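You operate a simulated robot arm through the tools that you are given. There is no shell and no other tool. Be economical: measure what you need, move in short steps, check, and stop when the job is done.

Carry out the task below with a simulated two-armed robot. There is one attempt and no reset: what you move stays moved.

## Task
On the top of the grey counter board, fold the beige cloth in half, so that its two short edges meet.
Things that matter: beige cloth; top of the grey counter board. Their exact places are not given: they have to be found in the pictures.

The check looks at the end state, three seconds after you hand in, the way a careful person would. Anything else that was tipped, shoved, dropped, spilled or broken makes it a failure. Flat cloth is picked up by pressing the open fingertips on it (5 to 10 N) and closing them slowly along it; thin cloth reads only 2 to 8 mm in the jaws.

## Robot
Two 7-joint arms with two-finger parallel grippers on one trunk, on a base that drives. Base frame: it is fixed to the floor where the robot stands at the start and does not move with it; the origin is under the middle of the robot, x ahead of it, y to its left, z up; the surface under the hand at the start is at about z = 106.9. Readings come in cm, rad, newtons and seconds.
The left shoulder is at the start at [8, 13.1, 94.7], the right one opposite. With the tool pointing down near the work surface each hand reaches from about 10 to 80 cm from the robot's upright axis, wherever it stands, measured 20 degrees to its own side. Places, roughly: top of the grey counter board [60, -20, 110]. Payload 1.57 kg a hand.
The tool frame of a hand sits at the grasp point between the pads (the TCP): z along the fingers, y along the line on which they close. The tips reach 3 cm beyond it. Largest opening 11 cm; finger width 2.4, thickness 1.2; the body of the gripper, 4.8 by 11.2 cm, starts 7.8 cm behind the TCP.
Orientation is that of the tool frame in the base frame, as a unit quaternion [w, x, y, z]. With the fingers straight down and closing along the base's y, the tool's x points along the base's -x, its y along +y and its z along -z.

## Interface
- The arms move only by the tool drive_tool. It takes "left_plan", "right_plan" or both (then of equal length, played together; a hand with none holds still); each is a list of rows, each a list of 3 entries, a list of its own where there are three numbers: the turn, a rotation vector about the tool's x, y, z in units of 180 degrees (1.0 is 180 degrees), then the shift along the tool's x, y, z in units of 200 mm (1.0 is 200 mm), then the finger opening in cm, from 0 to 11. In form: [[[wx, wy, wz], [dx, dy, dz], claw], ...]. A call has 1 to 20 rows; each row is the pose to reach, as a shift and turn from the pose commanded when the call began, along the tool's axes at that moment. A call with a number of a shift or a turn outside -1 to 1 is refused whole. Each row takes 0.2 s and may step no farther than 5 cm and 0.15 rad from the row before; otherwise, or with a gripper value out of range, the whole call is refused. Where a pose cannot be reached the arm comes as near as it can. A force on the tool above 40 N (or 10 N above the force at the start of the call, whichever is more), or a blocked arm, ends the call early, and 0.2 s more pass. The fingers move at their own pace (about 10.8 cm/s each) and stop on an object; they squeeze with about 29 N. The grip force told is the motor's: it shows also when the fingers shut on nothing. Time passes only in rows, and 0.2 s behind the last, so rows that repeat a pose let the fingers close. It gives the time, the measured TCP pose, the force on the tool (base axes), the opening and the grip force at its end, in the units of the frame above (readings bear some noise), with the torque about the TCP (base axes, N m) and any sound that the robot's microphone picked up.
- Cameras (640 x 400 px; columns grow to the right, rows downward): "scene" is now at [-4.84, -2.41, 143.9]; the picture's right is [-0.26, -0.97, 0.00], its down [-0.36, 0.10, -0.93] and it looks along [0.90, -0.24, -0.37] (base axes); focal length 278 px, centre (320, 200). "left" rides on the left gripper at [7, -1.6, -14.1] in its tool frame; the picture's right is [0.23, 0.97, 0.00], its down [-0.86, 0.20, -0.48] and it looks along [-0.47, 0.11, 0.88] (tool axes); focal length 222 px, centre (320, 200). "right" rides on the right gripper at [7, 1.6, -14.1] in its tool frame; the picture's right is [-0.23, 0.97, 0.00], its down [-0.86, -0.20, -0.48] and it looks along [-0.47, -0.11, 0.88] (tool axes); focal length 222 px, centre (320, 200).
- capture(camera): a new picture of that camera. No time passes.
- drive_base(legs): drives the robot by 1 to 6 legs, each [ahead, left, turn to the left] in cm, cm and rad, along the robot's own axes; the way and the turn of a leg run together, so that a leg with both is an arc; at most 150 cm and 3.142 rad a leg. The arms and the cameras ride along, it lands a little off, and it stops where it bumps. It gives what a move gives.
- head_to(pan, tilt): turns the head with the scene camera to pan (to the left, within 1.902 rad either way) and tilt (down, from -0.506 to 1.204), counted from straight ahead of the robot. It gives what a move gives.
- pixel_to_xyz(camera, pixels): for up to 12 pixels [column, row] of the newest picture of that camera ("zoom" is the newest enlarged one), the place [x, y, z] in the base frame of the surface seen there, good to about 0.2 cm. No time passes.
- enlarge(camera, box): a new picture of the part [left, top, right, bottom] of that camera's present view, enlarged. No time passes.
- sign_off(): hands the job in; it is judged then, once.

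Go step by step. Measure first, check grasps and placings, and put right what went wrong. The budget is 80 turns and 78 pictures, counting those below and the enlarged ones. Unless the task says otherwise, let go and move clear before handing in, and close with one line.

The tools are called after "Call:" as a command line: name --argument value ..., lists and objects as JSON in quotes. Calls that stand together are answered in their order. drive_tool: Moves the arms, as the interface text tells. Its arguments: {"type":"object","properties":{"left_plan":{"type":"array","items":{"type":"array"}},"right_plan":{"type":"array","items":{"type":"array"}}},"required":[]} The other tools are called the same way: drive_base (legs) drives the base; head_to (pan, tilt) turns the head that bears the scene camera; capture (camera) takes a picture; pixel_to_xyz (camera, pixels) gives the place of the surface under pixels of a picture; enlarge (camera, box) takes an enlarged picture of a part of a camera's view; sign_off () hands the job in.

At the start:

```text
clock: 0.0
left_eef_pos: [38.31, 20.58, 122.32]
left_tool_rot: [0.001, 0.001, 1.0, 0.0]
left_ft_force: [0.2, 0.1, 0.1]
left_ft_torque: [0.01, -0.02, 0.02]
left_opening: 10.96
left_gripper_force: 0.1
right_eef_pos: [55.48, -20.58, 125.23]
right_tool_rot: [0.0, 0.0, 1.0, 0.001]
right_ft_force: [0.0, 0.1, 0.1]
right_ft_torque: [-0.04, -0.01, -0.01]
right_opening: 10.99
right_gripper_force: 0.0
robot x, y, heading: [0.46, 0.08, -0.004]
head pan, tilt: [-0.26, 0.38]
```

scene: 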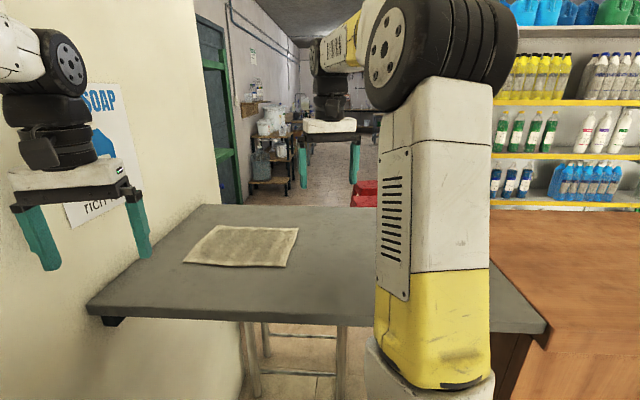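
right: 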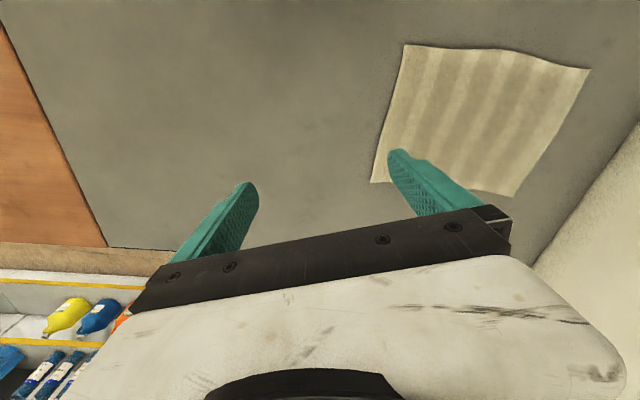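
left: 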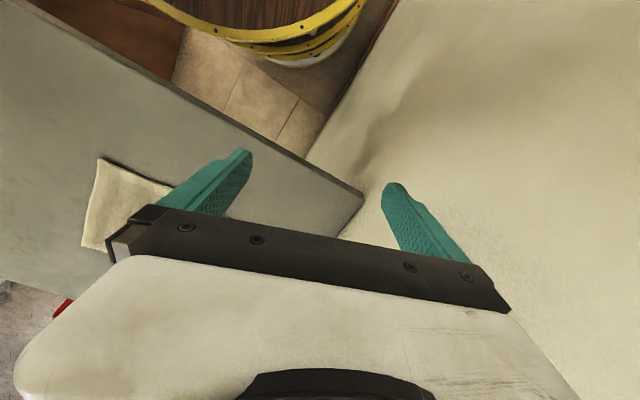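

The cloth lies on the grey board in the scene picture with corners near (217,226), (298,229), (284,266), (183,262). I'll measure these and the board's surface around it.

Call:
pixel_to_xyz --camera "scene" --pixels '[[217, 227], [297, 230], [284, 265], [185, 261], [240, 245], [200, 210], [90, 308], [300, 300], [180, 230], [330, 215], [150, 280]]'

Call:
pixel_to_xyz --camera "right" --pixels '[[406, 46], [588, 70], [515, 196], [372, 181], [480, 110], [300, 100], [500, 52], [385, 110]]'

Call:
enlarge --camera "right" --box '[340, 10, 640, 210]'

```text
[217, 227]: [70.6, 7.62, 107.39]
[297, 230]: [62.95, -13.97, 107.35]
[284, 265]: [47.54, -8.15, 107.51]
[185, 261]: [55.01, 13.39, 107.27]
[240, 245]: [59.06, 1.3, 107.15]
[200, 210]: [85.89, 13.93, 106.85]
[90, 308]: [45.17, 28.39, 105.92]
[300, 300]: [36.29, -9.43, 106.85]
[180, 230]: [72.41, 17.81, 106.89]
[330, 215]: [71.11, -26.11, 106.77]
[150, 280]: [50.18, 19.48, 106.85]
```

```text
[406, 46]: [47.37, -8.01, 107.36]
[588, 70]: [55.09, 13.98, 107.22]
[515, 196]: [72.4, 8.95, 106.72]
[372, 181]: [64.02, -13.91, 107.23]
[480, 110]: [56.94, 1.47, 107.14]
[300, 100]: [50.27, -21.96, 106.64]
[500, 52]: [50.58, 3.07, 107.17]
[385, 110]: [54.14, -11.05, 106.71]
```

```text
2.00 times, centred on (490, 110) of right
```

zoom: 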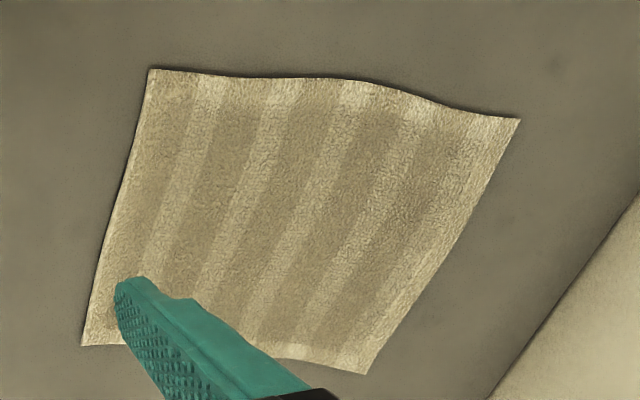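

Short edges are A(47.4,-8.1)–D(64,-14) on the right and B(55,13.8)–C(72,8.3) on the left (17.4 cm vs. 23 cm sides). I plan a two-hand fold of A–D onto B–C; first I'll look around for room to shift the base right and turn.

Call:
head_to --pan -0.9 --tilt 0.8

Call:
capture --camera "scene"

```text
clock: 1.0
left_eef_pos: [38.2, 20.43, 122.24]
left_tool_rot: [-0.001, 0.0, 1.0, -0.001]
left_ft_force: [-0.2, 0.2, 0.0]
left_ft_torque: [-0.01, 0.01, -0.01]
left_opening: 11.0
left_gripper_force: 0.0
right_eef_pos: [55.28, -20.58, 125.34]
right_tool_rot: [0.0, 0.001, 1.0, 0.0]
right_ft_force: [-0.4, 0.1, -0.4]
right_ft_torque: [-0.02, -0.01, -0.02]
right_opening: 11.01
right_gripper_force: 0.0
robot x, y, heading: [-0.15, 0.19, 0.004]
head pan, tilt: [-0.901, 0.799]
```

```text
73 pictures are left
```

scene: 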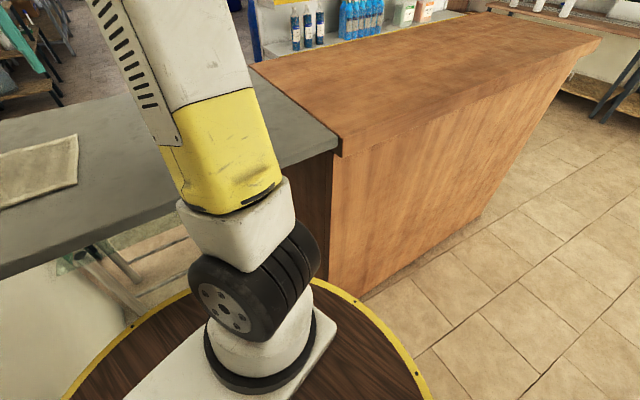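

The round base disc is below, and the wooden counter's edge (335,150)–(330,288) is close on the right. I'll measure the room.

Call:
pixel_to_xyz --camera "scene" --pixels '[[343, 152], [335, 280], [362, 298], [480, 215], [598, 42], [355, 300], [150, 322], [420, 380], [325, 152], [450, 300], [130, 225], [255, 68]]'

Call:
head_to --pan 0.7 --tilt 0.7

Call:
capture --camera "scene"

```text
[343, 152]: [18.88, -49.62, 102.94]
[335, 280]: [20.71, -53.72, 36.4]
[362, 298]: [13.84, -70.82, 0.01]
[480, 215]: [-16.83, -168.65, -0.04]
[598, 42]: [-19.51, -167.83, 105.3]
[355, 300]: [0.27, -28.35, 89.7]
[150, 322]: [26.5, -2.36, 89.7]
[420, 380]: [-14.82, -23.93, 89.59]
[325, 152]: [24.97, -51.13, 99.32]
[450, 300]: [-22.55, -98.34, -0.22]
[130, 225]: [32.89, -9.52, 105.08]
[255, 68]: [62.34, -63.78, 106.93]
```

```text
clock: 2.7
left_eef_pos: [38.19, 20.39, 122.24]
left_tool_rot: [0.0, 0.001, 1.0, 0.0]
left_ft_force: [0.2, 0.1, 0.1]
left_ft_torque: [-0.03, 0.0, 0.02]
left_opening: 10.98
left_gripper_force: 0.1
right_eef_pos: [55.36, -20.59, 125.34]
right_tool_rot: [0.001, 0.0, 1.0, 0.0]
right_ft_force: [0.5, 0.5, 0.4]
right_ft_torque: [-0.03, 0.02, 0.02]
right_opening: 10.98
right_gripper_force: 0.1
robot x, y, heading: [0.11, -0.12, -0.0]
head pan, tilt: [0.7, 0.7]
```

```text
72 pictures are left
```

scene: 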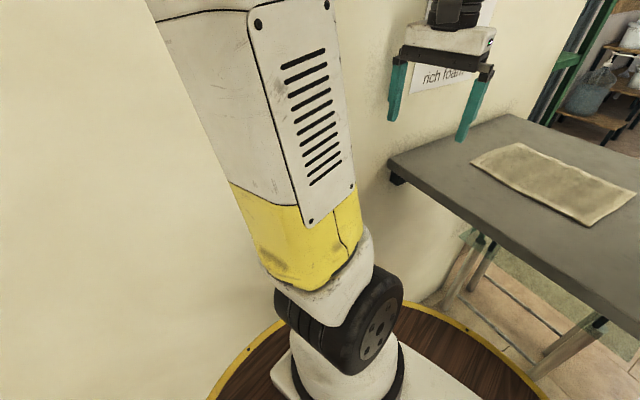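

The base disc (radius ~28 cm, z 89.7) clears the counter corner (19,-50) if I shift about 18 cm right, and the arms can then swing left without nearing the wall. I'll shift first, then turn 0.4 rad.

Call:
drive_base --legs '[[0, -18, 0], [3, 0, 0], [0, 0, 0.4]]'

Call:
head_to --pan -0.1 --tilt 0.5

Call:
capture --camera "scene"

Call:
capture --camera "right"

```text
clock: 5.8
left_eef_pos: [30.02, 15.68, 122.45]
left_tool_rot: [0.0, -0.199, 0.98, 0.0]
left_ft_force: [-0.8, 0.0, -0.4]
left_ft_torque: [-0.02, -0.02, 0.04]
left_opening: 11.02
left_gripper_force: 0.0
right_eef_pos: [61.96, -15.37, 125.39]
right_tool_rot: [0.0, -0.198, 0.98, 0.0]
right_ft_force: [0.0, 0.7, -0.2]
right_ft_torque: [0.01, 0.01, 0.01]
right_opening: 11.01
right_gripper_force: 0.0
robot x, y, heading: [2.85, -17.99, 0.398]
head pan, tilt: [0.7, 0.7]
```

```text
clock: 7.0
left_eef_pos: [30.06, 15.77, 122.26]
left_tool_rot: [0.0, -0.198, 0.98, 0.0]
left_ft_force: [0.2, 0.5, 0.5]
left_ft_torque: [-0.03, -0.01, 0.02]
left_opening: 11.0
left_gripper_force: 0.0
right_eef_pos: [61.81, -15.33, 125.34]
right_tool_rot: [0.0, -0.2, 0.98, 0.001]
right_ft_force: [-0.2, 0.3, 0.0]
right_ft_torque: [-0.05, 0.0, 0.0]
right_opening: 10.97
right_gripper_force: 0.1
robot x, y, heading: [3.0, -18.07, 0.398]
head pan, tilt: [-0.099, 0.499]
```

```text
71 pictures are left
```

scene: 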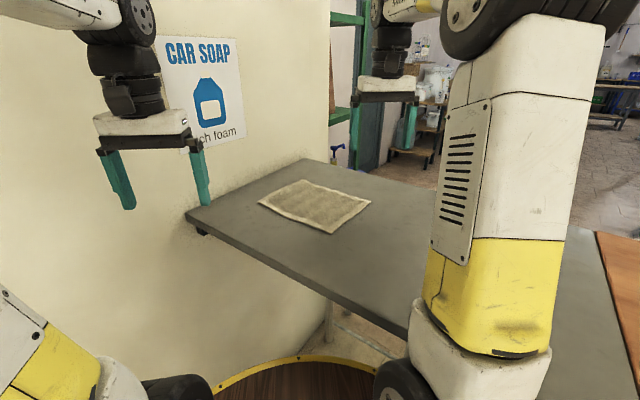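

```text
70 pictures are left
```

right: 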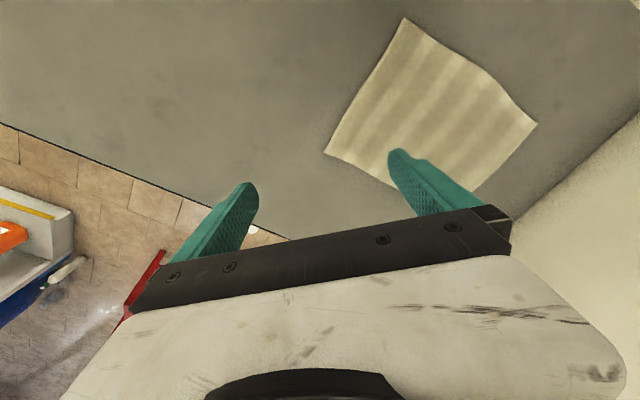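

The base is now at (3,-18), heading 0.40, with nothing touched. I'll enlarge the scene view of the cloth for precise corners.

Call:
enlarge --camera "scene" --box '[240, 165, 400, 265]'

Call:
pixel_to_xyz --camera "right" --pixels '[[404, 20], [365, 87], [326, 150], [345, 162], [535, 124], [470, 189], [385, 52], [345, 120], [500, 88], [580, 180], [600, 190], [520, 210]]'

```text
4.00 times, centred on (320, 215) of scene
```

zoom: 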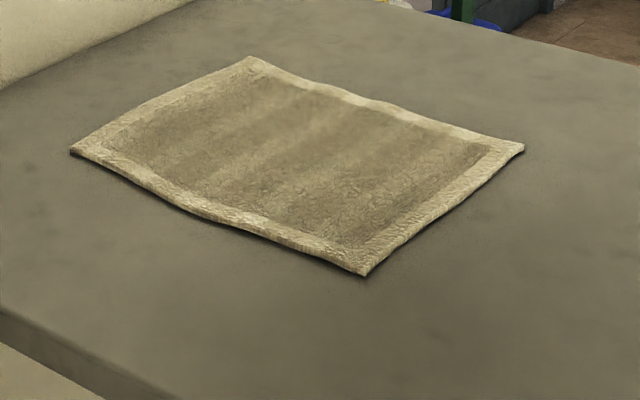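

```text
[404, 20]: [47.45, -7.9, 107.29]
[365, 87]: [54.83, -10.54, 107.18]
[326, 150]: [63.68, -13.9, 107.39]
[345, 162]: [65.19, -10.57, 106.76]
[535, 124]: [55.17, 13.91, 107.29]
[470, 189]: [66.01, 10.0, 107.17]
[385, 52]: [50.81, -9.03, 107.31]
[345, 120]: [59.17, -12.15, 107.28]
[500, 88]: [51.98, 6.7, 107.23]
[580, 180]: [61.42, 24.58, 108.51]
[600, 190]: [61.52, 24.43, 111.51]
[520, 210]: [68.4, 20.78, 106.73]
```

Call:
pixel_to_xyz --camera "zoom" --pixels '[[74, 150], [250, 60], [520, 148], [364, 270], [440, 208], [160, 108], [380, 105], [215, 212]]'

```text
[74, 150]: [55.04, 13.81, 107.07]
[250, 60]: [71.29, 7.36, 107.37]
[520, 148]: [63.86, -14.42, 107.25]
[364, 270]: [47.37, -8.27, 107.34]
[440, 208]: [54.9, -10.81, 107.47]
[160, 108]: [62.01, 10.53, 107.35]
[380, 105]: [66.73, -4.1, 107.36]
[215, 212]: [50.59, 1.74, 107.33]
```

Corners are now A(47.3,-8.2), D(63.9,-14.3), C(71.7,7.9), B(55.0,13.8), and the wall is at y≈24.5. I'll turn both hands 42.6° so they close along the long direction, and bring them partway over the A–D edge.

Call:
drive_tool --left_plan '[[[0, 0, 0.04], [-0.033, -0.125, 0.025], 3], [[0, 0, 0.08], [-0.067, -0.25, 0.05], 3], [[0, 0, 0.12], [-0.1, -0.375, 0.075], 3], [[0, 0, 0.16], [-0.133, -0.5, 0.1], 3], [[0, 0, 0.2], [-0.167, -0.625, 0.125], 3], [[0, 0, 0.237], [-0.2, -0.75, 0.15], 3]]' --right_plan '[[[0, 0, 0.04], [-0.009, 0.013, 0.075], 3], [[0, 0, 0.08], [-0.018, 0.026, 0.15], 3], [[0, 0, 0.12], [-0.027, 0.039, 0.225], 3], [[0, 0, 0.16], [-0.036, 0.053, 0.3], 3], [[0, 0, 0.2], [-0.045, 0.066, 0.375], 3], [[0, 0, 0.237], [-0.054, 0.079, 0.45], 3]]'

Call:
capture --camera "scene"

```text
clock: 8.4
left_eef_pos: [39.66, 3.51, 119.3]
left_tool_rot: [0.0, 0.172, 0.985, 0.0]
left_ft_force: [-0.5, -0.4, 0.0]
left_ft_torque: [-0.01, -0.03, -0.01]
left_opening: 2.98
left_gripper_force: 0.1
right_eef_pos: [62.3, -13.48, 116.35]
right_tool_rot: [0.0, 0.172, 0.985, 0.001]
right_ft_force: [0.5, 0.6, -0.5]
right_ft_torque: [-0.02, -0.04, 0.0]
right_opening: 3.01
right_gripper_force: 0.1
robot x, y, heading: [2.79, -17.51, 0.396]
head pan, tilt: [-0.099, 0.499]
```

```text
68 pictures are left
```

scene: 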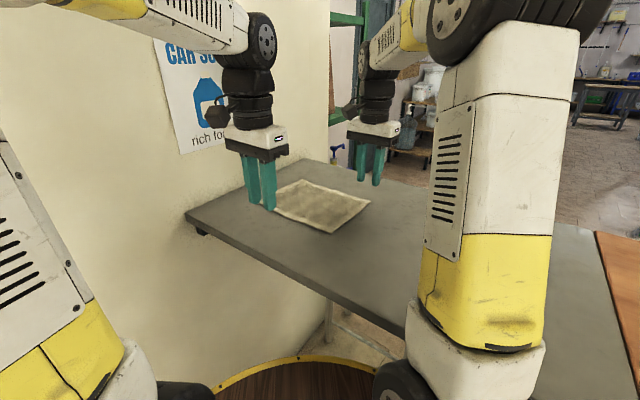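

The hands are turned as wanted and well apart; now I'll bring the left hand over corner A.

Call:
drive_tool --left_plan '[[[0, 0, 0], [-0.163, -0.103, 0.04], 3], [[0, 0, 0], [-0.327, -0.206, 0.08], 3], [[0, 0, 0], [-0.49, -0.309, 0.12], 3], [[0, 0, 0], [-0.653, -0.412, 0.16], 3], [[0, 0, 0], [-0.653, -0.412, 0.16], 3]]'

Call:
capture --camera "left"

Call:
capture --camera "right"

Call:
enlarge --camera "scene" --box '[240, 115, 400, 265]'

```text
clock: 9.6
left_eef_pos: [49.12, -8.61, 116.06]
left_tool_rot: [0.0, 0.171, 0.985, 0.0]
left_ft_force: [0.2, -0.1, -0.4]
left_ft_torque: [0.01, -0.02, 0.0]
left_opening: 2.99
left_gripper_force: 0.1
right_eef_pos: [62.24, -13.61, 116.35]
right_tool_rot: [0.0, 0.171, 0.985, 0.0]
right_ft_force: [-0.2, -0.4, -0.7]
right_ft_torque: [-0.03, 0.03, -0.02]
right_opening: 2.99
right_gripper_force: 0.1
robot x, y, heading: [2.98, -18.25, 0.396]
head pan, tilt: [-0.099, 0.499]
```

```text
67 pictures are left
```

left: 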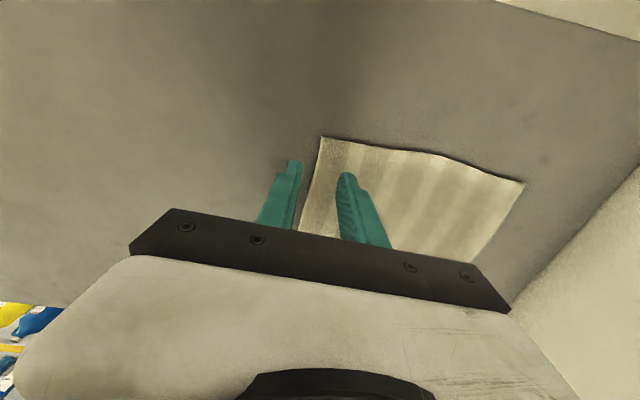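

```text
66 pictures are left
```

right: 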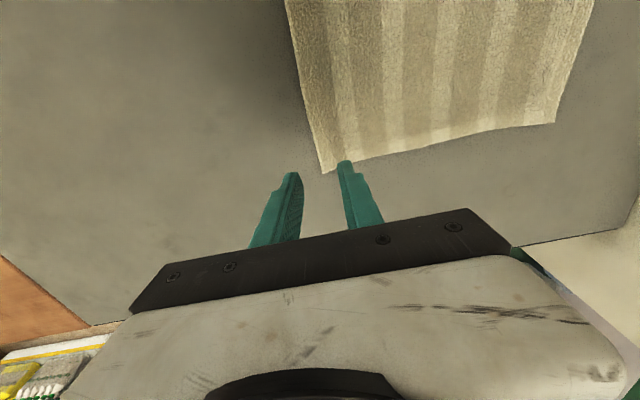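

```text
2.67 times, centred on (320, 190) of scene
```

zoom: 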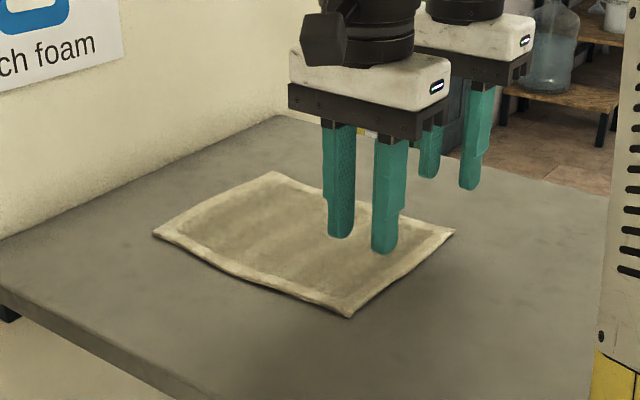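

Both hands straddle the edge A–D (inner fingers over the cloth). I'll descend to just touching and read the force.

Call:
drive_tool --left_plan '[[[0, 0, 0], [0, 0, 0.14], 3], [[0, 0, 0], [0, 0, 0.26], 3], [[0, 0, 0], [0, 0, 0.28], 3], [[0, 0, 0], [0, 0, 0.295], 3], [[0, 0, 0], [0, 0, 0.295], 3]]' --right_plan '[[[0, 0, 0], [0, 0, 0.15], 3], [[0, 0, 0], [0, 0, 0.275], 3], [[0, 0, 0], [0, 0, 0.295], 3], [[0, 0, 0], [0, 0, 0.31], 3], [[0, 0, 0], [0, 0, 0.31], 3]]'

Call:
capture --camera "left"

Call:
capture --camera "right"

```text
clock: 10.8
left_eef_pos: [49.21, -8.81, 110.25]
left_tool_rot: [0.0, 0.171, 0.985, 0.001]
left_ft_force: [0.4, 0.1, 1.5]
left_ft_torque: [0.05, 0.01, -0.03]
left_opening: 3.01
left_gripper_force: 0.2
right_eef_pos: [62.31, -13.49, 110.25]
right_tool_rot: [0.001, 0.171, 0.985, 0.001]
right_ft_force: [1.5, -1.2, 12.0]
right_ft_torque: [0.2, -0.06, -0.01]
right_opening: 2.93
right_gripper_force: 0.1
robot x, y, heading: [2.56, -17.53, 0.402]
head pan, tilt: [-0.099, 0.499]
```

```text
64 pictures are left
```

left: 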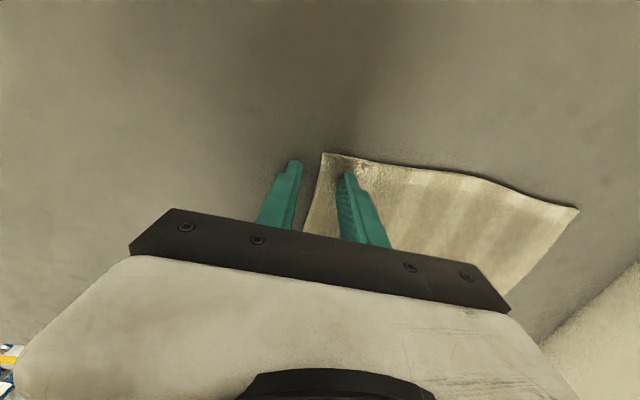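

```text
63 pictures are left
```

right: 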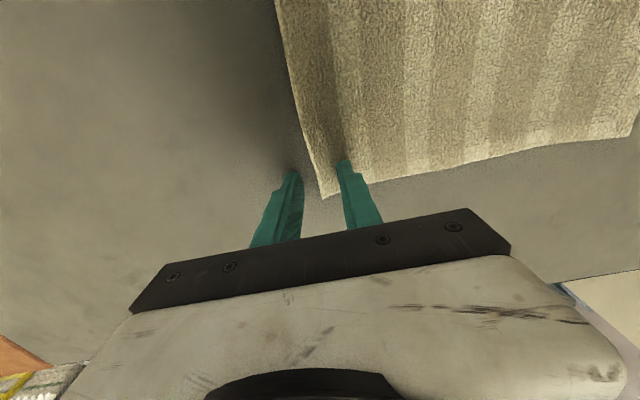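

The right presses with 12 N and the left 1.5 N. I'll lower the left a touch, then close both slowly.

Call:
drive_tool --left_plan '[[[0, 0, 0], [0, 0, 0.005], 3], [[0, 0, 0], [0, 0, 0.008], 3], [[0, 0, 0], [0, 0, 0.008], 2.7], [[0, 0, 0], [0, 0, 0.008], 2.4], [[0, 0, 0], [0, 0, 0.008], 2.1], [[0, 0, 0], [0, 0, 0.008], 1.8], [[0, 0, 0], [0, 0, 0.008], 1.5], [[0, 0, 0], [0, 0, 0.008], 1.2], [[0, 0, 0], [0, 0, 0.008], 0.9], [[0, 0, 0], [0, 0, 0.008], 0.6], [[0, 0, 0], [0, 0, 0.008], 0.3], [[0, 0, 0], [0, 0, 0.008], 0], [[0, 0, 0], [0, 0, 0.008], 0]]' --right_plan '[[[0, 0, 0], [0, 0, 0], 3], [[0, 0, 0], [0, 0, 0], 3], [[0, 0, 0], [0, 0, 0], 2.7], [[0, 0, 0], [0, 0, 0], 2.4], [[0, 0, 0], [0, 0, 0], 2.1], [[0, 0, 0], [0, 0, 0], 1.8], [[0, 0, 0], [0, 0, 0], 1.5], [[0, 0, 0], [0, 0, 0], 1.2], [[0, 0, 0], [0, 0, 0], 0.9], [[0, 0, 0], [0, 0, 0], 0.6], [[0, 0, 0], [0, 0, 0], 0.3], [[0, 0, 0], [0, 0, 0], 0], [[0, 0, 0], [0, 0, 0], 0]]'

Call:
capture --camera "left"

Call:
capture --camera "right"

Call:
enlarge --camera "scene" --box '[240, 145, 400, 245]'

```text
clock: 13.6
left_eef_pos: [49.08, -8.84, 110.17]
left_tool_rot: [0.001, 0.171, 0.985, 0.0]
left_ft_force: [0.8, -3.5, 37.9]
left_ft_torque: [0.07, 0.02, -0.01]
left_opening: 0.59
left_gripper_force: 26.0
right_eef_pos: [62.25, -13.45, 110.26]
right_tool_rot: [0.0, 0.172, 0.985, 0.0]
right_ft_force: [1.1, 2.7, 15.1]
right_ft_torque: [0.22, -0.07, 0.0]
right_opening: 0.35
right_gripper_force: 24.2
robot x, y, heading: [3.07, -18.03, 0.395]
head pan, tilt: [-0.099, 0.499]
```

```text
62 pictures are left
```

left: 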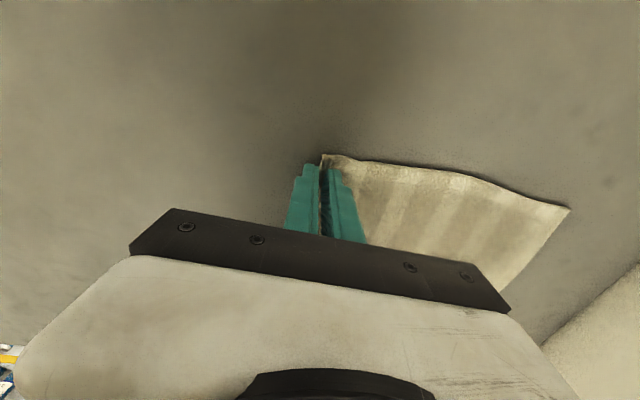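

```text
61 pictures are left
```

right: 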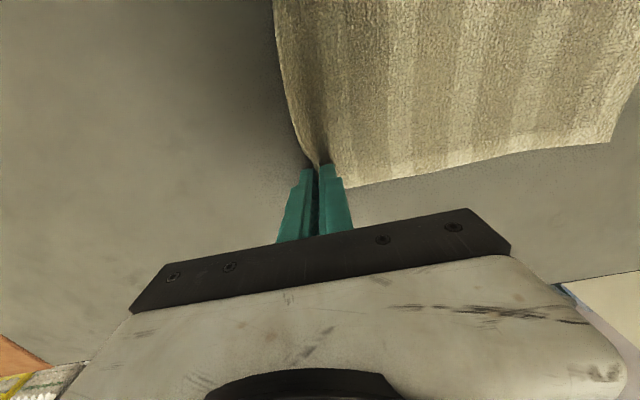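

```text
4.00 times, centred on (320, 195) of scene
```

zoom: 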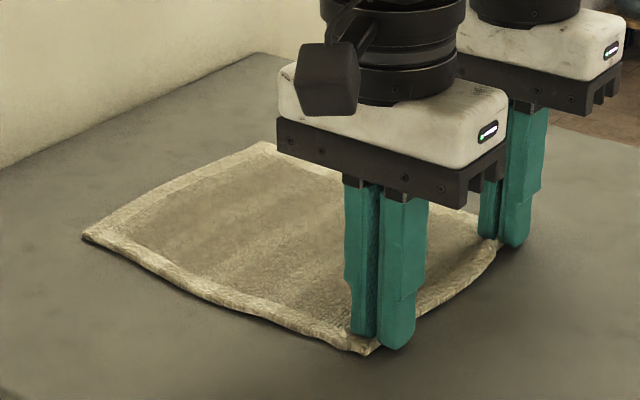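

Jaws stopped at 5.9 mm (left) and 3.5 mm (right), so both hold cloth edges. I'll lift 4 cm gently to check.

Call:
drive_tool --left_plan '[[[0, 0, 0], [0, 0.01, -0.03], 0], [[0, 0, 0], [0, 0.03, -0.08], 0], [[0, 0, 0], [0, 0.05, -0.14], 0], [[0, 0, 0], [0, 0.08, -0.2], 0]]' --right_plan '[[[0, 0, 0], [0, 0.01, -0.03], 0], [[0, 0, 0], [0, 0.03, -0.08], 0], [[0, 0, 0], [0, 0.05, -0.14], 0], [[0, 0, 0], [0, 0.08, -0.2], 0]]'

Call:
capture --camera "left"

Call:
capture --camera "right"

Call:
enlarge --camera "scene" --box '[240, 145, 400, 245]'

```text
clock: 14.6
left_eef_pos: [49.4, -7.15, 114.01]
left_tool_rot: [-0.001, 0.171, 0.985, 0.0]
left_ft_force: [1.3, -0.9, 0.2]
left_ft_torque: [-0.03, 0.0, 0.02]
left_opening: 0.26
left_gripper_force: 24.3
right_eef_pos: [62.87, -11.86, 114.07]
right_tool_rot: [0.0, 0.171, 0.985, 0.0]
right_ft_force: [-0.3, 0.9, 0.5]
right_ft_torque: [0.02, -0.01, 0.01]
right_opening: 0.31
right_gripper_force: 24.9
robot x, y, heading: [3.03, -18.09, 0.4]
head pan, tilt: [-0.099, 0.499]
```

```text
59 pictures are left
```

left: 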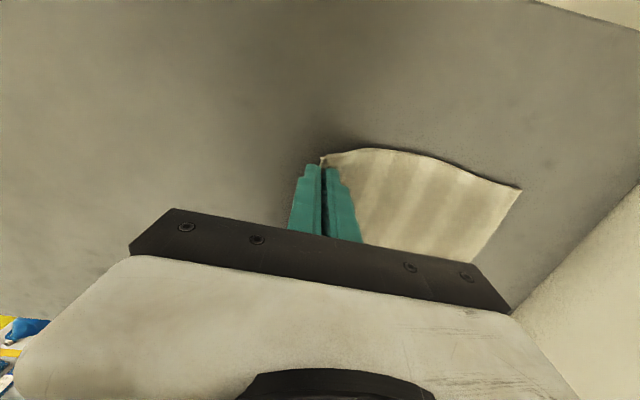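

```text
58 pictures are left
```

right: 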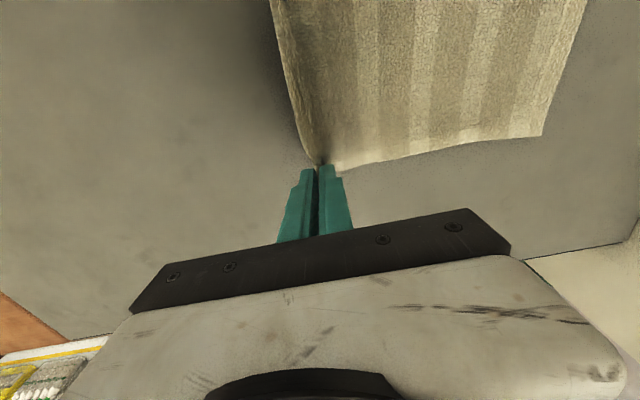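

```text
4.00 times, centred on (320, 195) of scene
```

zoom: 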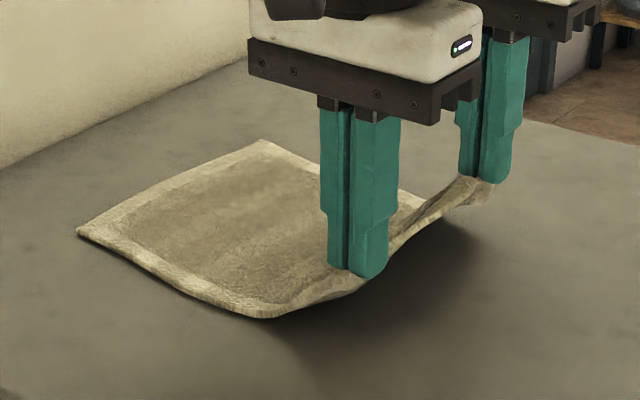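

Both hands hold the edge in nearly a single layer. Now the first half of the fold arc, along the tool's +y and upward.

Call:
drive_tool --left_plan '[[[0, 0, 0], [0, 0.08, -0.08], 0], [[0, 0, 0], [0, 0.16, -0.15], 0], [[0, 0, 0], [0, 0.24, -0.2], 0], [[0, 0, 0], [0, 0.32, -0.24], 0], [[0, 0, 0], [-0.002, 0.41, -0.26], 0], [[0, 0, 0], [-0.003, 0.5, -0.27], 0]]' --right_plan '[[[0, 0, 0], [0, 0.08, -0.08], 0], [[0, 0, 0], [0, 0.16, -0.15], 0], [[0, 0, 0], [0, 0.24, -0.2], 0], [[0, 0, 0], [0.002, 0.32, -0.24], 0], [[0, 0, 0], [0.004, 0.41, -0.26], 0], [[0, 0, 0], [0.006, 0.5, -0.27], 0]]'

Call:
enlarge --camera "scene" --box '[220, 125, 412, 245]'

Call:
capture --camera "right"

```text
clock: 16.0
left_eef_pos: [53.2, 2.32, 119.56]
left_tool_rot: [0.001, 0.172, 0.985, 0.0]
left_ft_force: [0.5, 0.5, 0.0]
left_ft_torque: [-0.01, -0.01, -0.01]
left_opening: 0.27
left_gripper_force: 24.3
right_eef_pos: [66.14, -2.54, 119.56]
right_tool_rot: [0.001, 0.171, 0.985, 0.0]
right_ft_force: [0.6, -0.2, -0.2]
right_ft_torque: [-0.01, -0.05, 0.01]
right_opening: 0.31
right_gripper_force: 24.6
robot x, y, heading: [3.09, -18.08, 0.401]
head pan, tilt: [-0.099, 0.499]
```

```text
3.33 times, centred on (316, 185) of scene
```

zoom: 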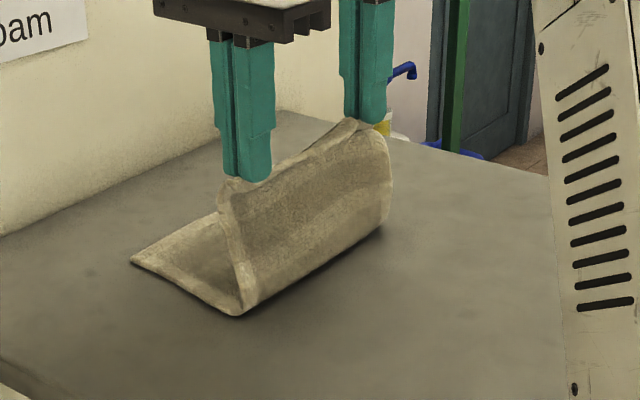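

```text
55 pictures are left
```

right: 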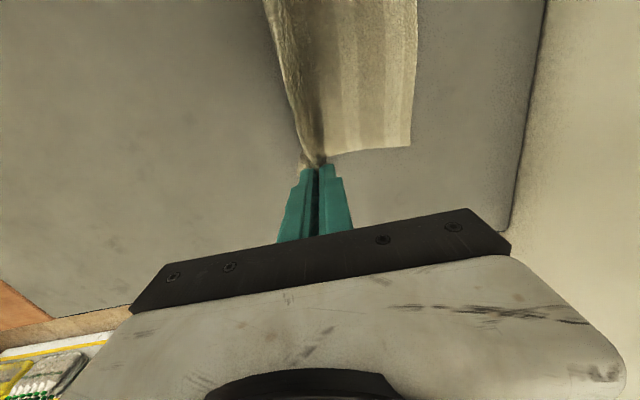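

Folding cleanly. I'll check where the resting edge B–C is now: B at zoom (133,260), C at right-camera (410,145).

Call:
pixel_to_xyz --camera "zoom" --pixels '[[133, 260], [137, 261], [240, 312], [386, 220], [175, 237]]'

Call:
pixel_to_xyz --camera "right" --pixels '[[409, 144], [412, 100], [414, 50]]'

```text
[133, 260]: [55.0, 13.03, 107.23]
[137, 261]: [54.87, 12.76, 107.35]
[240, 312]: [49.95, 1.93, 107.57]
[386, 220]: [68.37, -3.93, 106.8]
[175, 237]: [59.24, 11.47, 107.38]
```

```text
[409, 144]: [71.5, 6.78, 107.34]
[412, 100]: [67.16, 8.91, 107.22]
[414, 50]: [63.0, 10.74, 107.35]
```

B is now about (54.9,13.1), C (71.6,7.0). I'll bring the gripped edge over it and down to just above the lower layer.

Call:
drive_tool --left_plan '[[[0, 0, 0], [0, 0.1, 0.02], 0], [[0, 0, 0], [0, 0.2, 0.06], 0], [[0, 0, 0], [0, 0.3, 0.12], 0], [[0, 0, 0], [0.002, 0.39, 0.2], 0], [[0, 0, 0], [0.004, 0.46, 0.29], 0], [[0, 0, 0], [0.004, 0.495, 0.37], 0], [[0, 0, 0], [0.004, 0.499, 0.4], 0], [[0, 0, 0], [0.004, 0.499, 0.425], 0], [[0, 0, 0], [0.004, 0.499, 0.425], 0]]' --right_plan '[[[0, 0, 0], [0, 0.1, 0.02], 0], [[0, 0, 0], [0, 0.2, 0.06], 0], [[0, 0, 0], [0, 0.3, 0.12], 0], [[0, 0, 0], [0.001, 0.39, 0.2], 0], [[0, 0, 0], [0.001, 0.46, 0.29], 0], [[0, 0, 0], [0.001, 0.495, 0.37], 0], [[0, 0, 0], [0.001, 0.499, 0.4], 0], [[0, 0, 0], [0.001, 0.499, 0.425], 0], [[0, 0, 0], [0.001, 0.499, 0.425], 0]]'

Call:
enlarge --camera "scene" --box '[220, 125, 412, 245]'

Call:
capture --camera "right"

Call:
capture --camera "left"

```text
clock: 18.0
left_eef_pos: [56.36, 11.5, 111.12]
left_tool_rot: [0.001, 0.172, 0.985, -0.001]
left_ft_force: [1.7, -1.0, 6.8]
left_ft_torque: [-0.04, -0.09, -0.01]
left_opening: 0.26
left_gripper_force: 23.6
right_eef_pos: [69.42, 6.88, 111.07]
right_tool_rot: [0.0, 0.171, 0.985, 0.0]
right_ft_force: [-0.1, 1.2, 0.9]
right_ft_torque: [0.0, -0.02, 0.0]
right_opening: 0.31
right_gripper_force: 24.5
robot x, y, heading: [2.89, -18.12, 0.402]
head pan, tilt: [-0.099, 0.499]
```

```text
3.33 times, centred on (316, 185) of scene
```

zoom: 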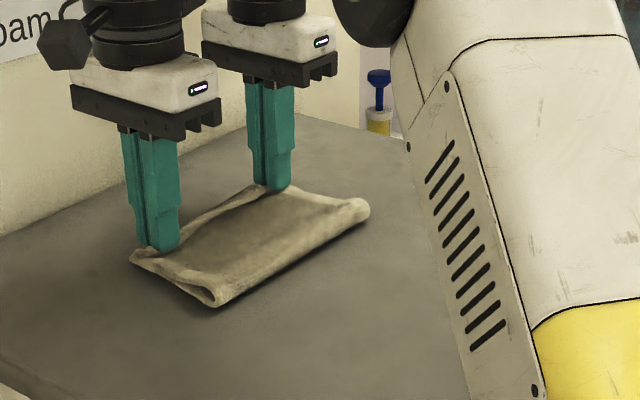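

```text
53 pictures are left
```

right: 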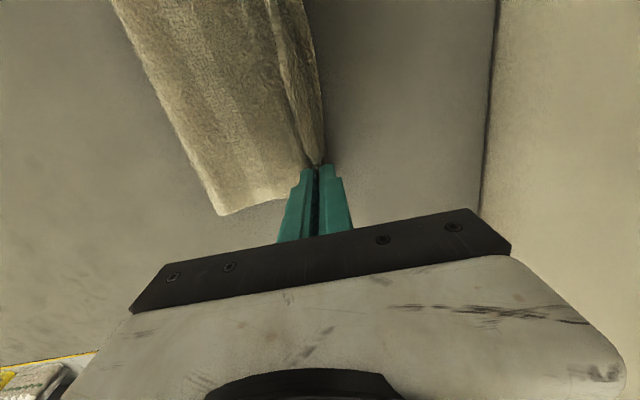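

```text
52 pictures are left
```

left: 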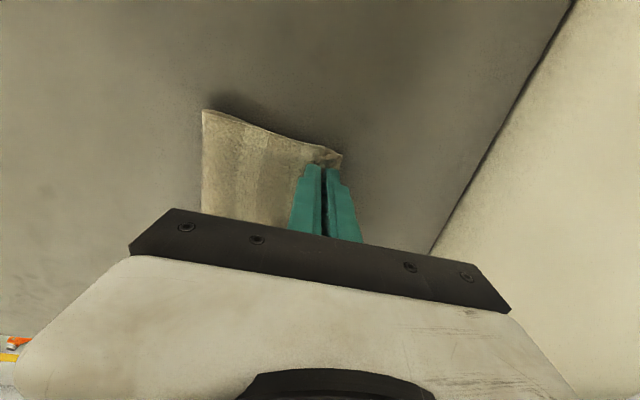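

The edge lies over B–C on both sides. I'll open gently with a small rise, then go up and look.

Call:
drive_tool --left_plan '[[[0, 0, 0], [0, 0, -0.005], 0.6], [[0, 0, 0], [0, 0, -0.01], 1.0], [[0, 0, 0], [0, 0, -0.015], 1.4], [[0, 0, 0], [0, 0, -0.025], 1.6], [[0, 0, 0], [0, 0, -0.06], 1.6], [[0, 0, 0], [0, 0, -0.15], 1.6], [[0, 0, 0], [0, 0, -0.35], 1.6]]' --right_plan '[[[0, 0, 0], [0, 0, 0], 0.6], [[0, 0, 0], [0, 0, -0.002], 1.0], [[0, 0, 0], [0, 0, -0.008], 1.4], [[0, 0, 0], [0, 0, -0.025], 1.6], [[0, 0, 0], [0, 0, -0.06], 1.6], [[0, 0, 0], [0, 0, -0.15], 1.6], [[0, 0, 0], [0, 0, -0.35], 1.6]]'

Call:
enlarge --camera "scene" --box '[220, 125, 412, 245]'

Call:
capture --camera "right"

Call:
capture --camera "left"

```text
clock: 19.6
left_eef_pos: [56.48, 11.67, 117.9]
left_tool_rot: [-0.001, 0.172, 0.985, 0.0]
left_ft_force: [0.4, 0.3, -0.4]
left_ft_torque: [-0.01, 0.03, -0.04]
left_opening: 1.6
left_gripper_force: 0.0
right_eef_pos: [69.44, 6.71, 118.05]
right_tool_rot: [-0.001, 0.171, 0.985, 0.0]
right_ft_force: [0.3, 0.7, -1.3]
right_ft_torque: [-0.03, 0.03, 0.03]
right_opening: 1.63
right_gripper_force: 0.2
robot x, y, heading: [3.13, -18.22, 0.397]
head pan, tilt: [-0.099, 0.499]
```

```text
3.33 times, centred on (316, 185) of scene
```

zoom: 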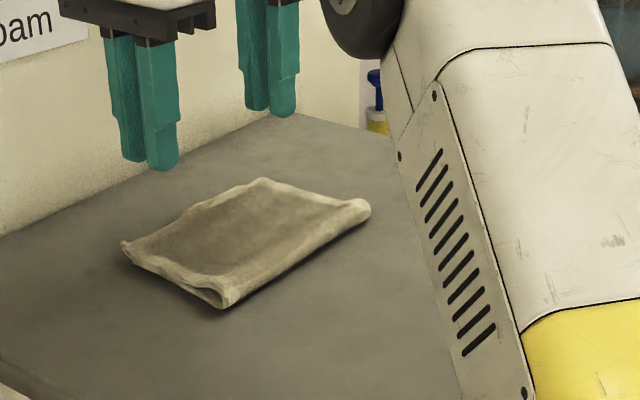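

```text
50 pictures are left
```

right: 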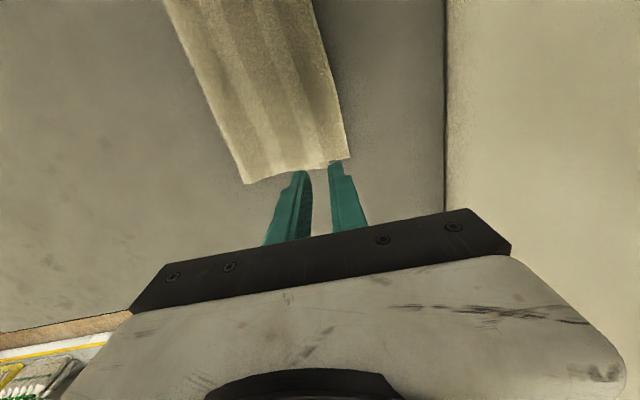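

```text
49 pictures are left
```

left: 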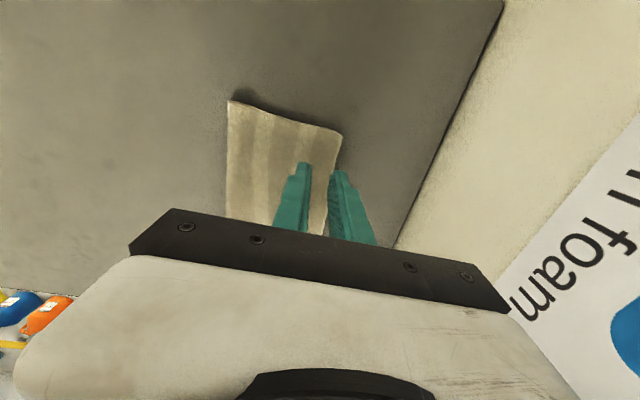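

The fold looks good. I'll raise and withdraw the hands to inspect the meeting edges.

Call:
drive_tool --left_plan '[[[0, 0, 0], [0.1, -0.1, -0.1], 1.6], [[0, 0, 0], [0.25, -0.25, -0.15], 1.6], [[0, 0, 0], [0.4, -0.35, -0.15], 1.6]]' --right_plan '[[[0, 0, 0], [0, -0.1, -0.15], 1.6], [[0, 0, 0], [0, -0.2, -0.3], 1.6], [[0, 0, 0], [0, -0.3, -0.4], 1.6]]'

Call:
enlarge --camera "right" --box '[200, 20, 440, 170]'

Call:
enlarge --camera "scene" --box '[246, 165, 342, 225]'

Call:
capture --camera "left"

```text
clock: 20.4
left_eef_pos: [46.36, 7.49, 120.91]
left_tool_rot: [0.0, 0.172, 0.985, -0.001]
left_ft_force: [0.5, -0.1, -1.2]
left_ft_torque: [0.0, 0.03, 0.0]
left_opening: 1.6
left_gripper_force: 0.2
right_eef_pos: [67.46, 1.15, 125.95]
right_tool_rot: [-0.001, 0.17, 0.985, 0.0]
right_ft_force: [1.1, 0.8, 0.0]
right_ft_torque: [-0.03, 0.06, -0.03]
right_opening: 1.6
right_gripper_force: 0.0
robot x, y, heading: [2.65, -17.96, 0.4]
head pan, tilt: [-0.099, 0.499]
```

```text
2.67 times, centred on (320, 95) of right
```

zoom: 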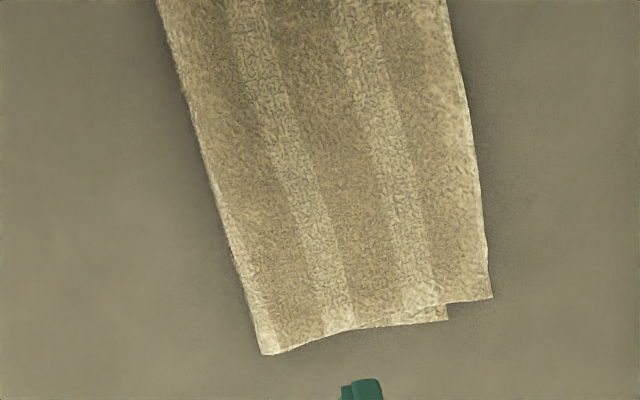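

```text
6.67 times, centred on (294, 195) of scene
```

zoom: 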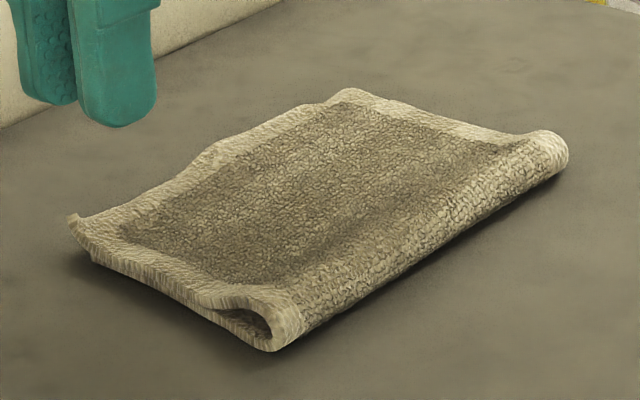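

```text
46 pictures are left
```

left: 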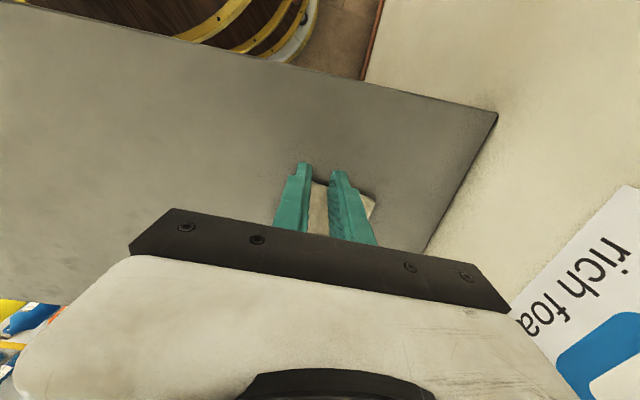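

Near the far end the upper corner sits slightly beyond the lower one (zoom (492,297) vs (447,320)). I'll measure the mismatch.

Call:
enlarge --camera "right" --box '[200, 0, 440, 150]'

Call:
pixel_to_xyz --camera "zoom" --pixels '[[490, 348], [446, 372], [262, 405], [480, 290], [470, 200], [460, 100], [430, 352], [442, 355], [446, 364], [170, 80]]'

```text
2.67 times, centred on (320, 75) of right
```

zoom: 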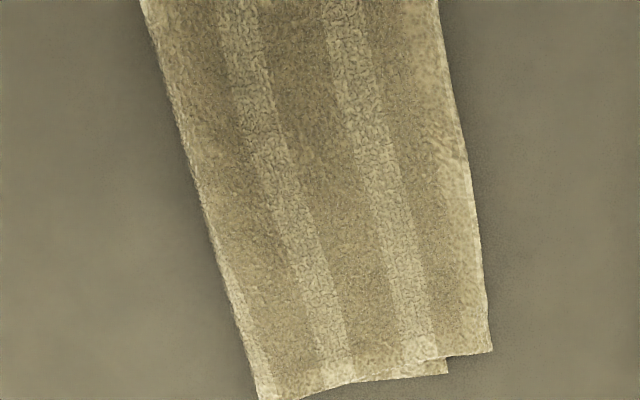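

```text
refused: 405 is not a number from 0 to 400
```

Call:
pixel_to_xyz --camera "zoom" --pixels '[[489, 347], [445, 371], [265, 394], [478, 288], [468, 200], [455, 100], [435, 10], [442, 368], [170, 80]]'

Call:
enlarge --camera "scene" --box '[246, 165, 342, 225]'

Call:
pixel_to_xyz --camera "zoom" --pixels '[[72, 220], [93, 258], [80, 245], [345, 92], [225, 145], [90, 250]]'

```text
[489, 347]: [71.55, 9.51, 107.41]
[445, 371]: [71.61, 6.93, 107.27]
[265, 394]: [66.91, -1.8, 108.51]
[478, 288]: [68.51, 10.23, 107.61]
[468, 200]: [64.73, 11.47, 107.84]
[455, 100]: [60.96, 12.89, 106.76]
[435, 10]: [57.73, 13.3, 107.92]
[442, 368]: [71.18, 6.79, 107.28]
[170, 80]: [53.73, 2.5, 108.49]
```

```text
6.67 times, centred on (294, 195) of scene
```

zoom: 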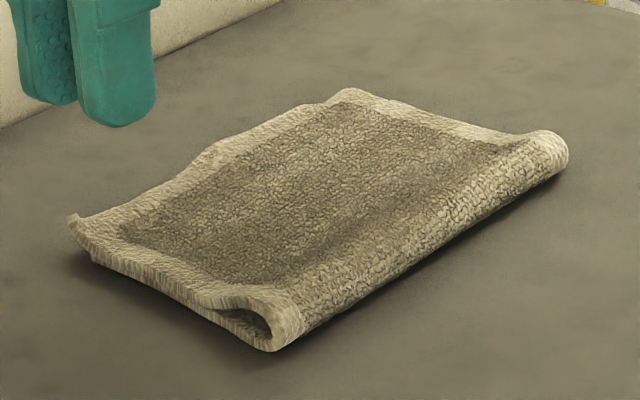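

```text
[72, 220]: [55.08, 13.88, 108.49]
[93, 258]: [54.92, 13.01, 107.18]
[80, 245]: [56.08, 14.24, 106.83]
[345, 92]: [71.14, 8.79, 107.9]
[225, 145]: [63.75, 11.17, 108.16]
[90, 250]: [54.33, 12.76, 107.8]
```

The upper D corner is at (71.5,9.5) while the lower C is at (71.6,6.95): a 2.4 cm overhang; at the near corner it's only 0.8 cm. I'll regrip the upper layer near D with the right hand and bring it back.

Call:
drive_tool --right_plan '[[[0, 0, 0], [0.011, 0.15, 0], 2.4], [[0, 0, 0], [0.022, 0.3, 0.02], 2.4], [[0, 0, 0], [0.044, 0.447, 0.15], 2.4], [[0, 0, 0], [0.044, 0.447, 0.37], 2.4], [[0, 0, 0], [0.044, 0.447, 0.58], 2.4], [[0, 0, 0], [0.044, 0.447, 0.7], 2.4], [[0, 0, 0], [0.044, 0.447, 0.7], 2.4]]'

Call:
capture --camera "right"

Call:
enlarge --camera "scene" --box '[246, 165, 342, 225]'

```text
clock: 22.0
left_eef_pos: [46.33, 7.48, 121.03]
left_tool_rot: [0.0, 0.171, 0.985, 0.001]
left_ft_force: [-0.2, -0.6, 0.0]
left_ft_torque: [-0.02, 0.0, 0.04]
left_opening: 1.61
left_gripper_force: 0.1
right_eef_pos: [69.79, 9.84, 111.99]
right_tool_rot: [-0.001, 0.171, 0.985, 0.0]
right_ft_force: [0.4, -0.5, -0.2]
right_ft_torque: [-0.05, 0.02, 0.02]
right_opening: 2.39
right_gripper_force: 0.1
right hand out of reach, approached as far as the arm can: row 2, 3
robot x, y, heading: [2.52, -17.72, 0.404]
head pan, tilt: [-0.099, 0.499]
```

```text
43 pictures are left
```

right: 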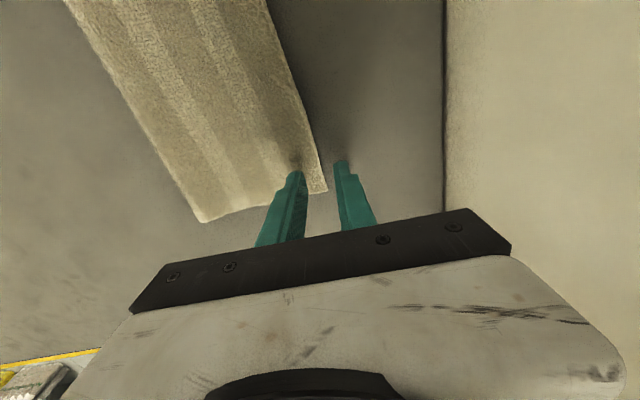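

```text
6.67 times, centred on (294, 195) of scene
```

zoom: 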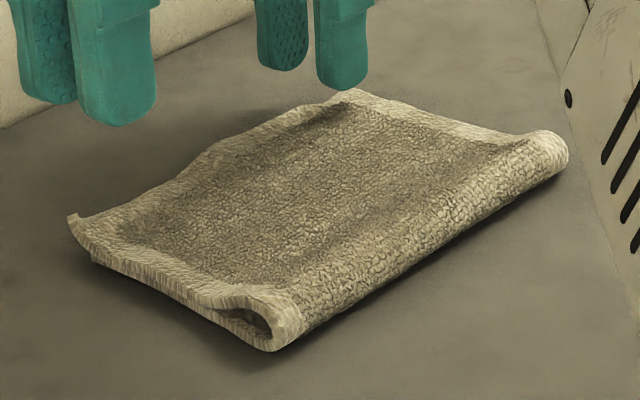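

The right fingers straddle the upper edge by D. I'll press down and close slowly.

Call:
drive_tool --right_plan '[[[0, 0, 0], [0, 0, 0.06], 2.4], [[0, 0, 0], [0, 0, 0.08], 2.4], [[0, 0, 0], [0, 0, 0.088], 2.4], [[0, 0, 0], [0, 0, 0.088], 2.1], [[0, 0, 0], [0, 0, 0.088], 1.8], [[0, 0, 0], [0, 0, 0.088], 1.5], [[0, 0, 0], [0, 0, 0.088], 1.2], [[0, 0, 0], [0, 0, 0.088], 0.9], [[0, 0, 0], [0, 0, 0.088], 0.6], [[0, 0, 0], [0, 0, 0.088], 0.3], [[0, 0, 0], [0, 0, 0.088], 0], [[0, 0, 0], [0, 0, 0.088], 0]]'

Call:
capture --camera "right"

```text
clock: 24.6
left_eef_pos: [46.35, 7.46, 120.97]
left_tool_rot: [0.0, 0.171, 0.985, 0.0]
left_ft_force: [0.2, 0.0, 1.1]
left_ft_torque: [0.0, -0.01, 0.01]
left_opening: 1.61
left_gripper_force: 0.1
right_eef_pos: [69.62, 9.84, 110.44]
right_tool_rot: [0.0, 0.172, 0.985, 0.001]
right_ft_force: [-2.4, -3.5, 17.0]
right_ft_torque: [-0.24, 0.12, -0.01]
right_opening: 0.25
right_gripper_force: 24.3
robot x, y, heading: [3.02, -18.08, 0.393]
head pan, tilt: [-0.099, 0.499]
```

```text
41 pictures are left
```

right: 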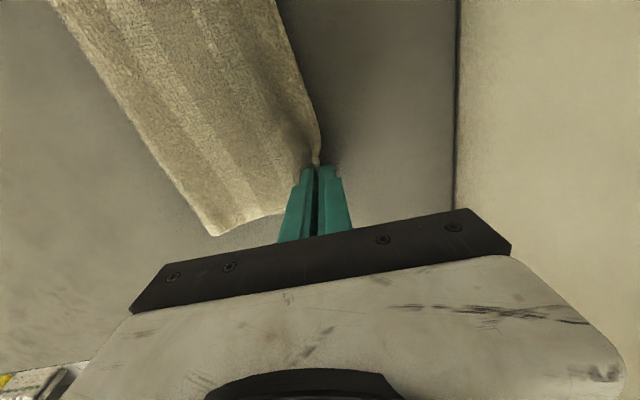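

Jaws read 2.5 mm with force: cloth held. Lift 2.5 cm and shift 2.2 cm back, then look.

Call:
drive_tool --right_plan '[[[0, 0, 0], [0, 0, -0.06], 0], [[0, 0, 0], [0, -0.02, -0.13], 0], [[0, 0, 0], [-0.02, -0.06, -0.13], 0], [[0, 0, 0], [-0.04, -0.11, -0.13], 0], [[0, 0, 0], [-0.04, -0.11, -0.13], 0]]'

Call:
capture --camera "right"

Call:
enlarge --camera "scene" --box '[246, 165, 342, 225]'

```text
clock: 25.8
left_eef_pos: [46.28, 7.43, 120.97]
left_tool_rot: [0.0, 0.171, 0.985, 0.0]
left_ft_force: [0.1, 0.7, 0.6]
left_ft_torque: [0.04, 0.01, -0.02]
left_opening: 1.63
left_gripper_force: 0.2
right_eef_pos: [69.69, 7.56, 112.87]
right_tool_rot: [0.0, 0.171, 0.985, 0.0]
right_ft_force: [-0.6, 0.1, 0.4]
right_ft_torque: [0.0, -0.02, 0.01]
right_opening: 0.24
right_gripper_force: 23.2
robot x, y, heading: [2.59, -18.0, 0.394]
head pan, tilt: [-0.099, 0.499]
```

```text
40 pictures are left
```

right: 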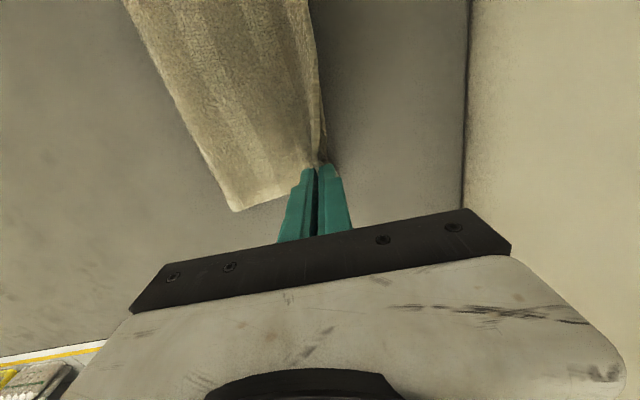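

```text
6.67 times, centred on (294, 195) of scene
```

zoom: 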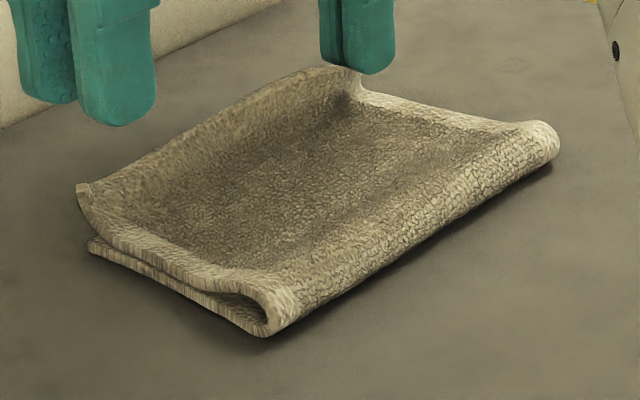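

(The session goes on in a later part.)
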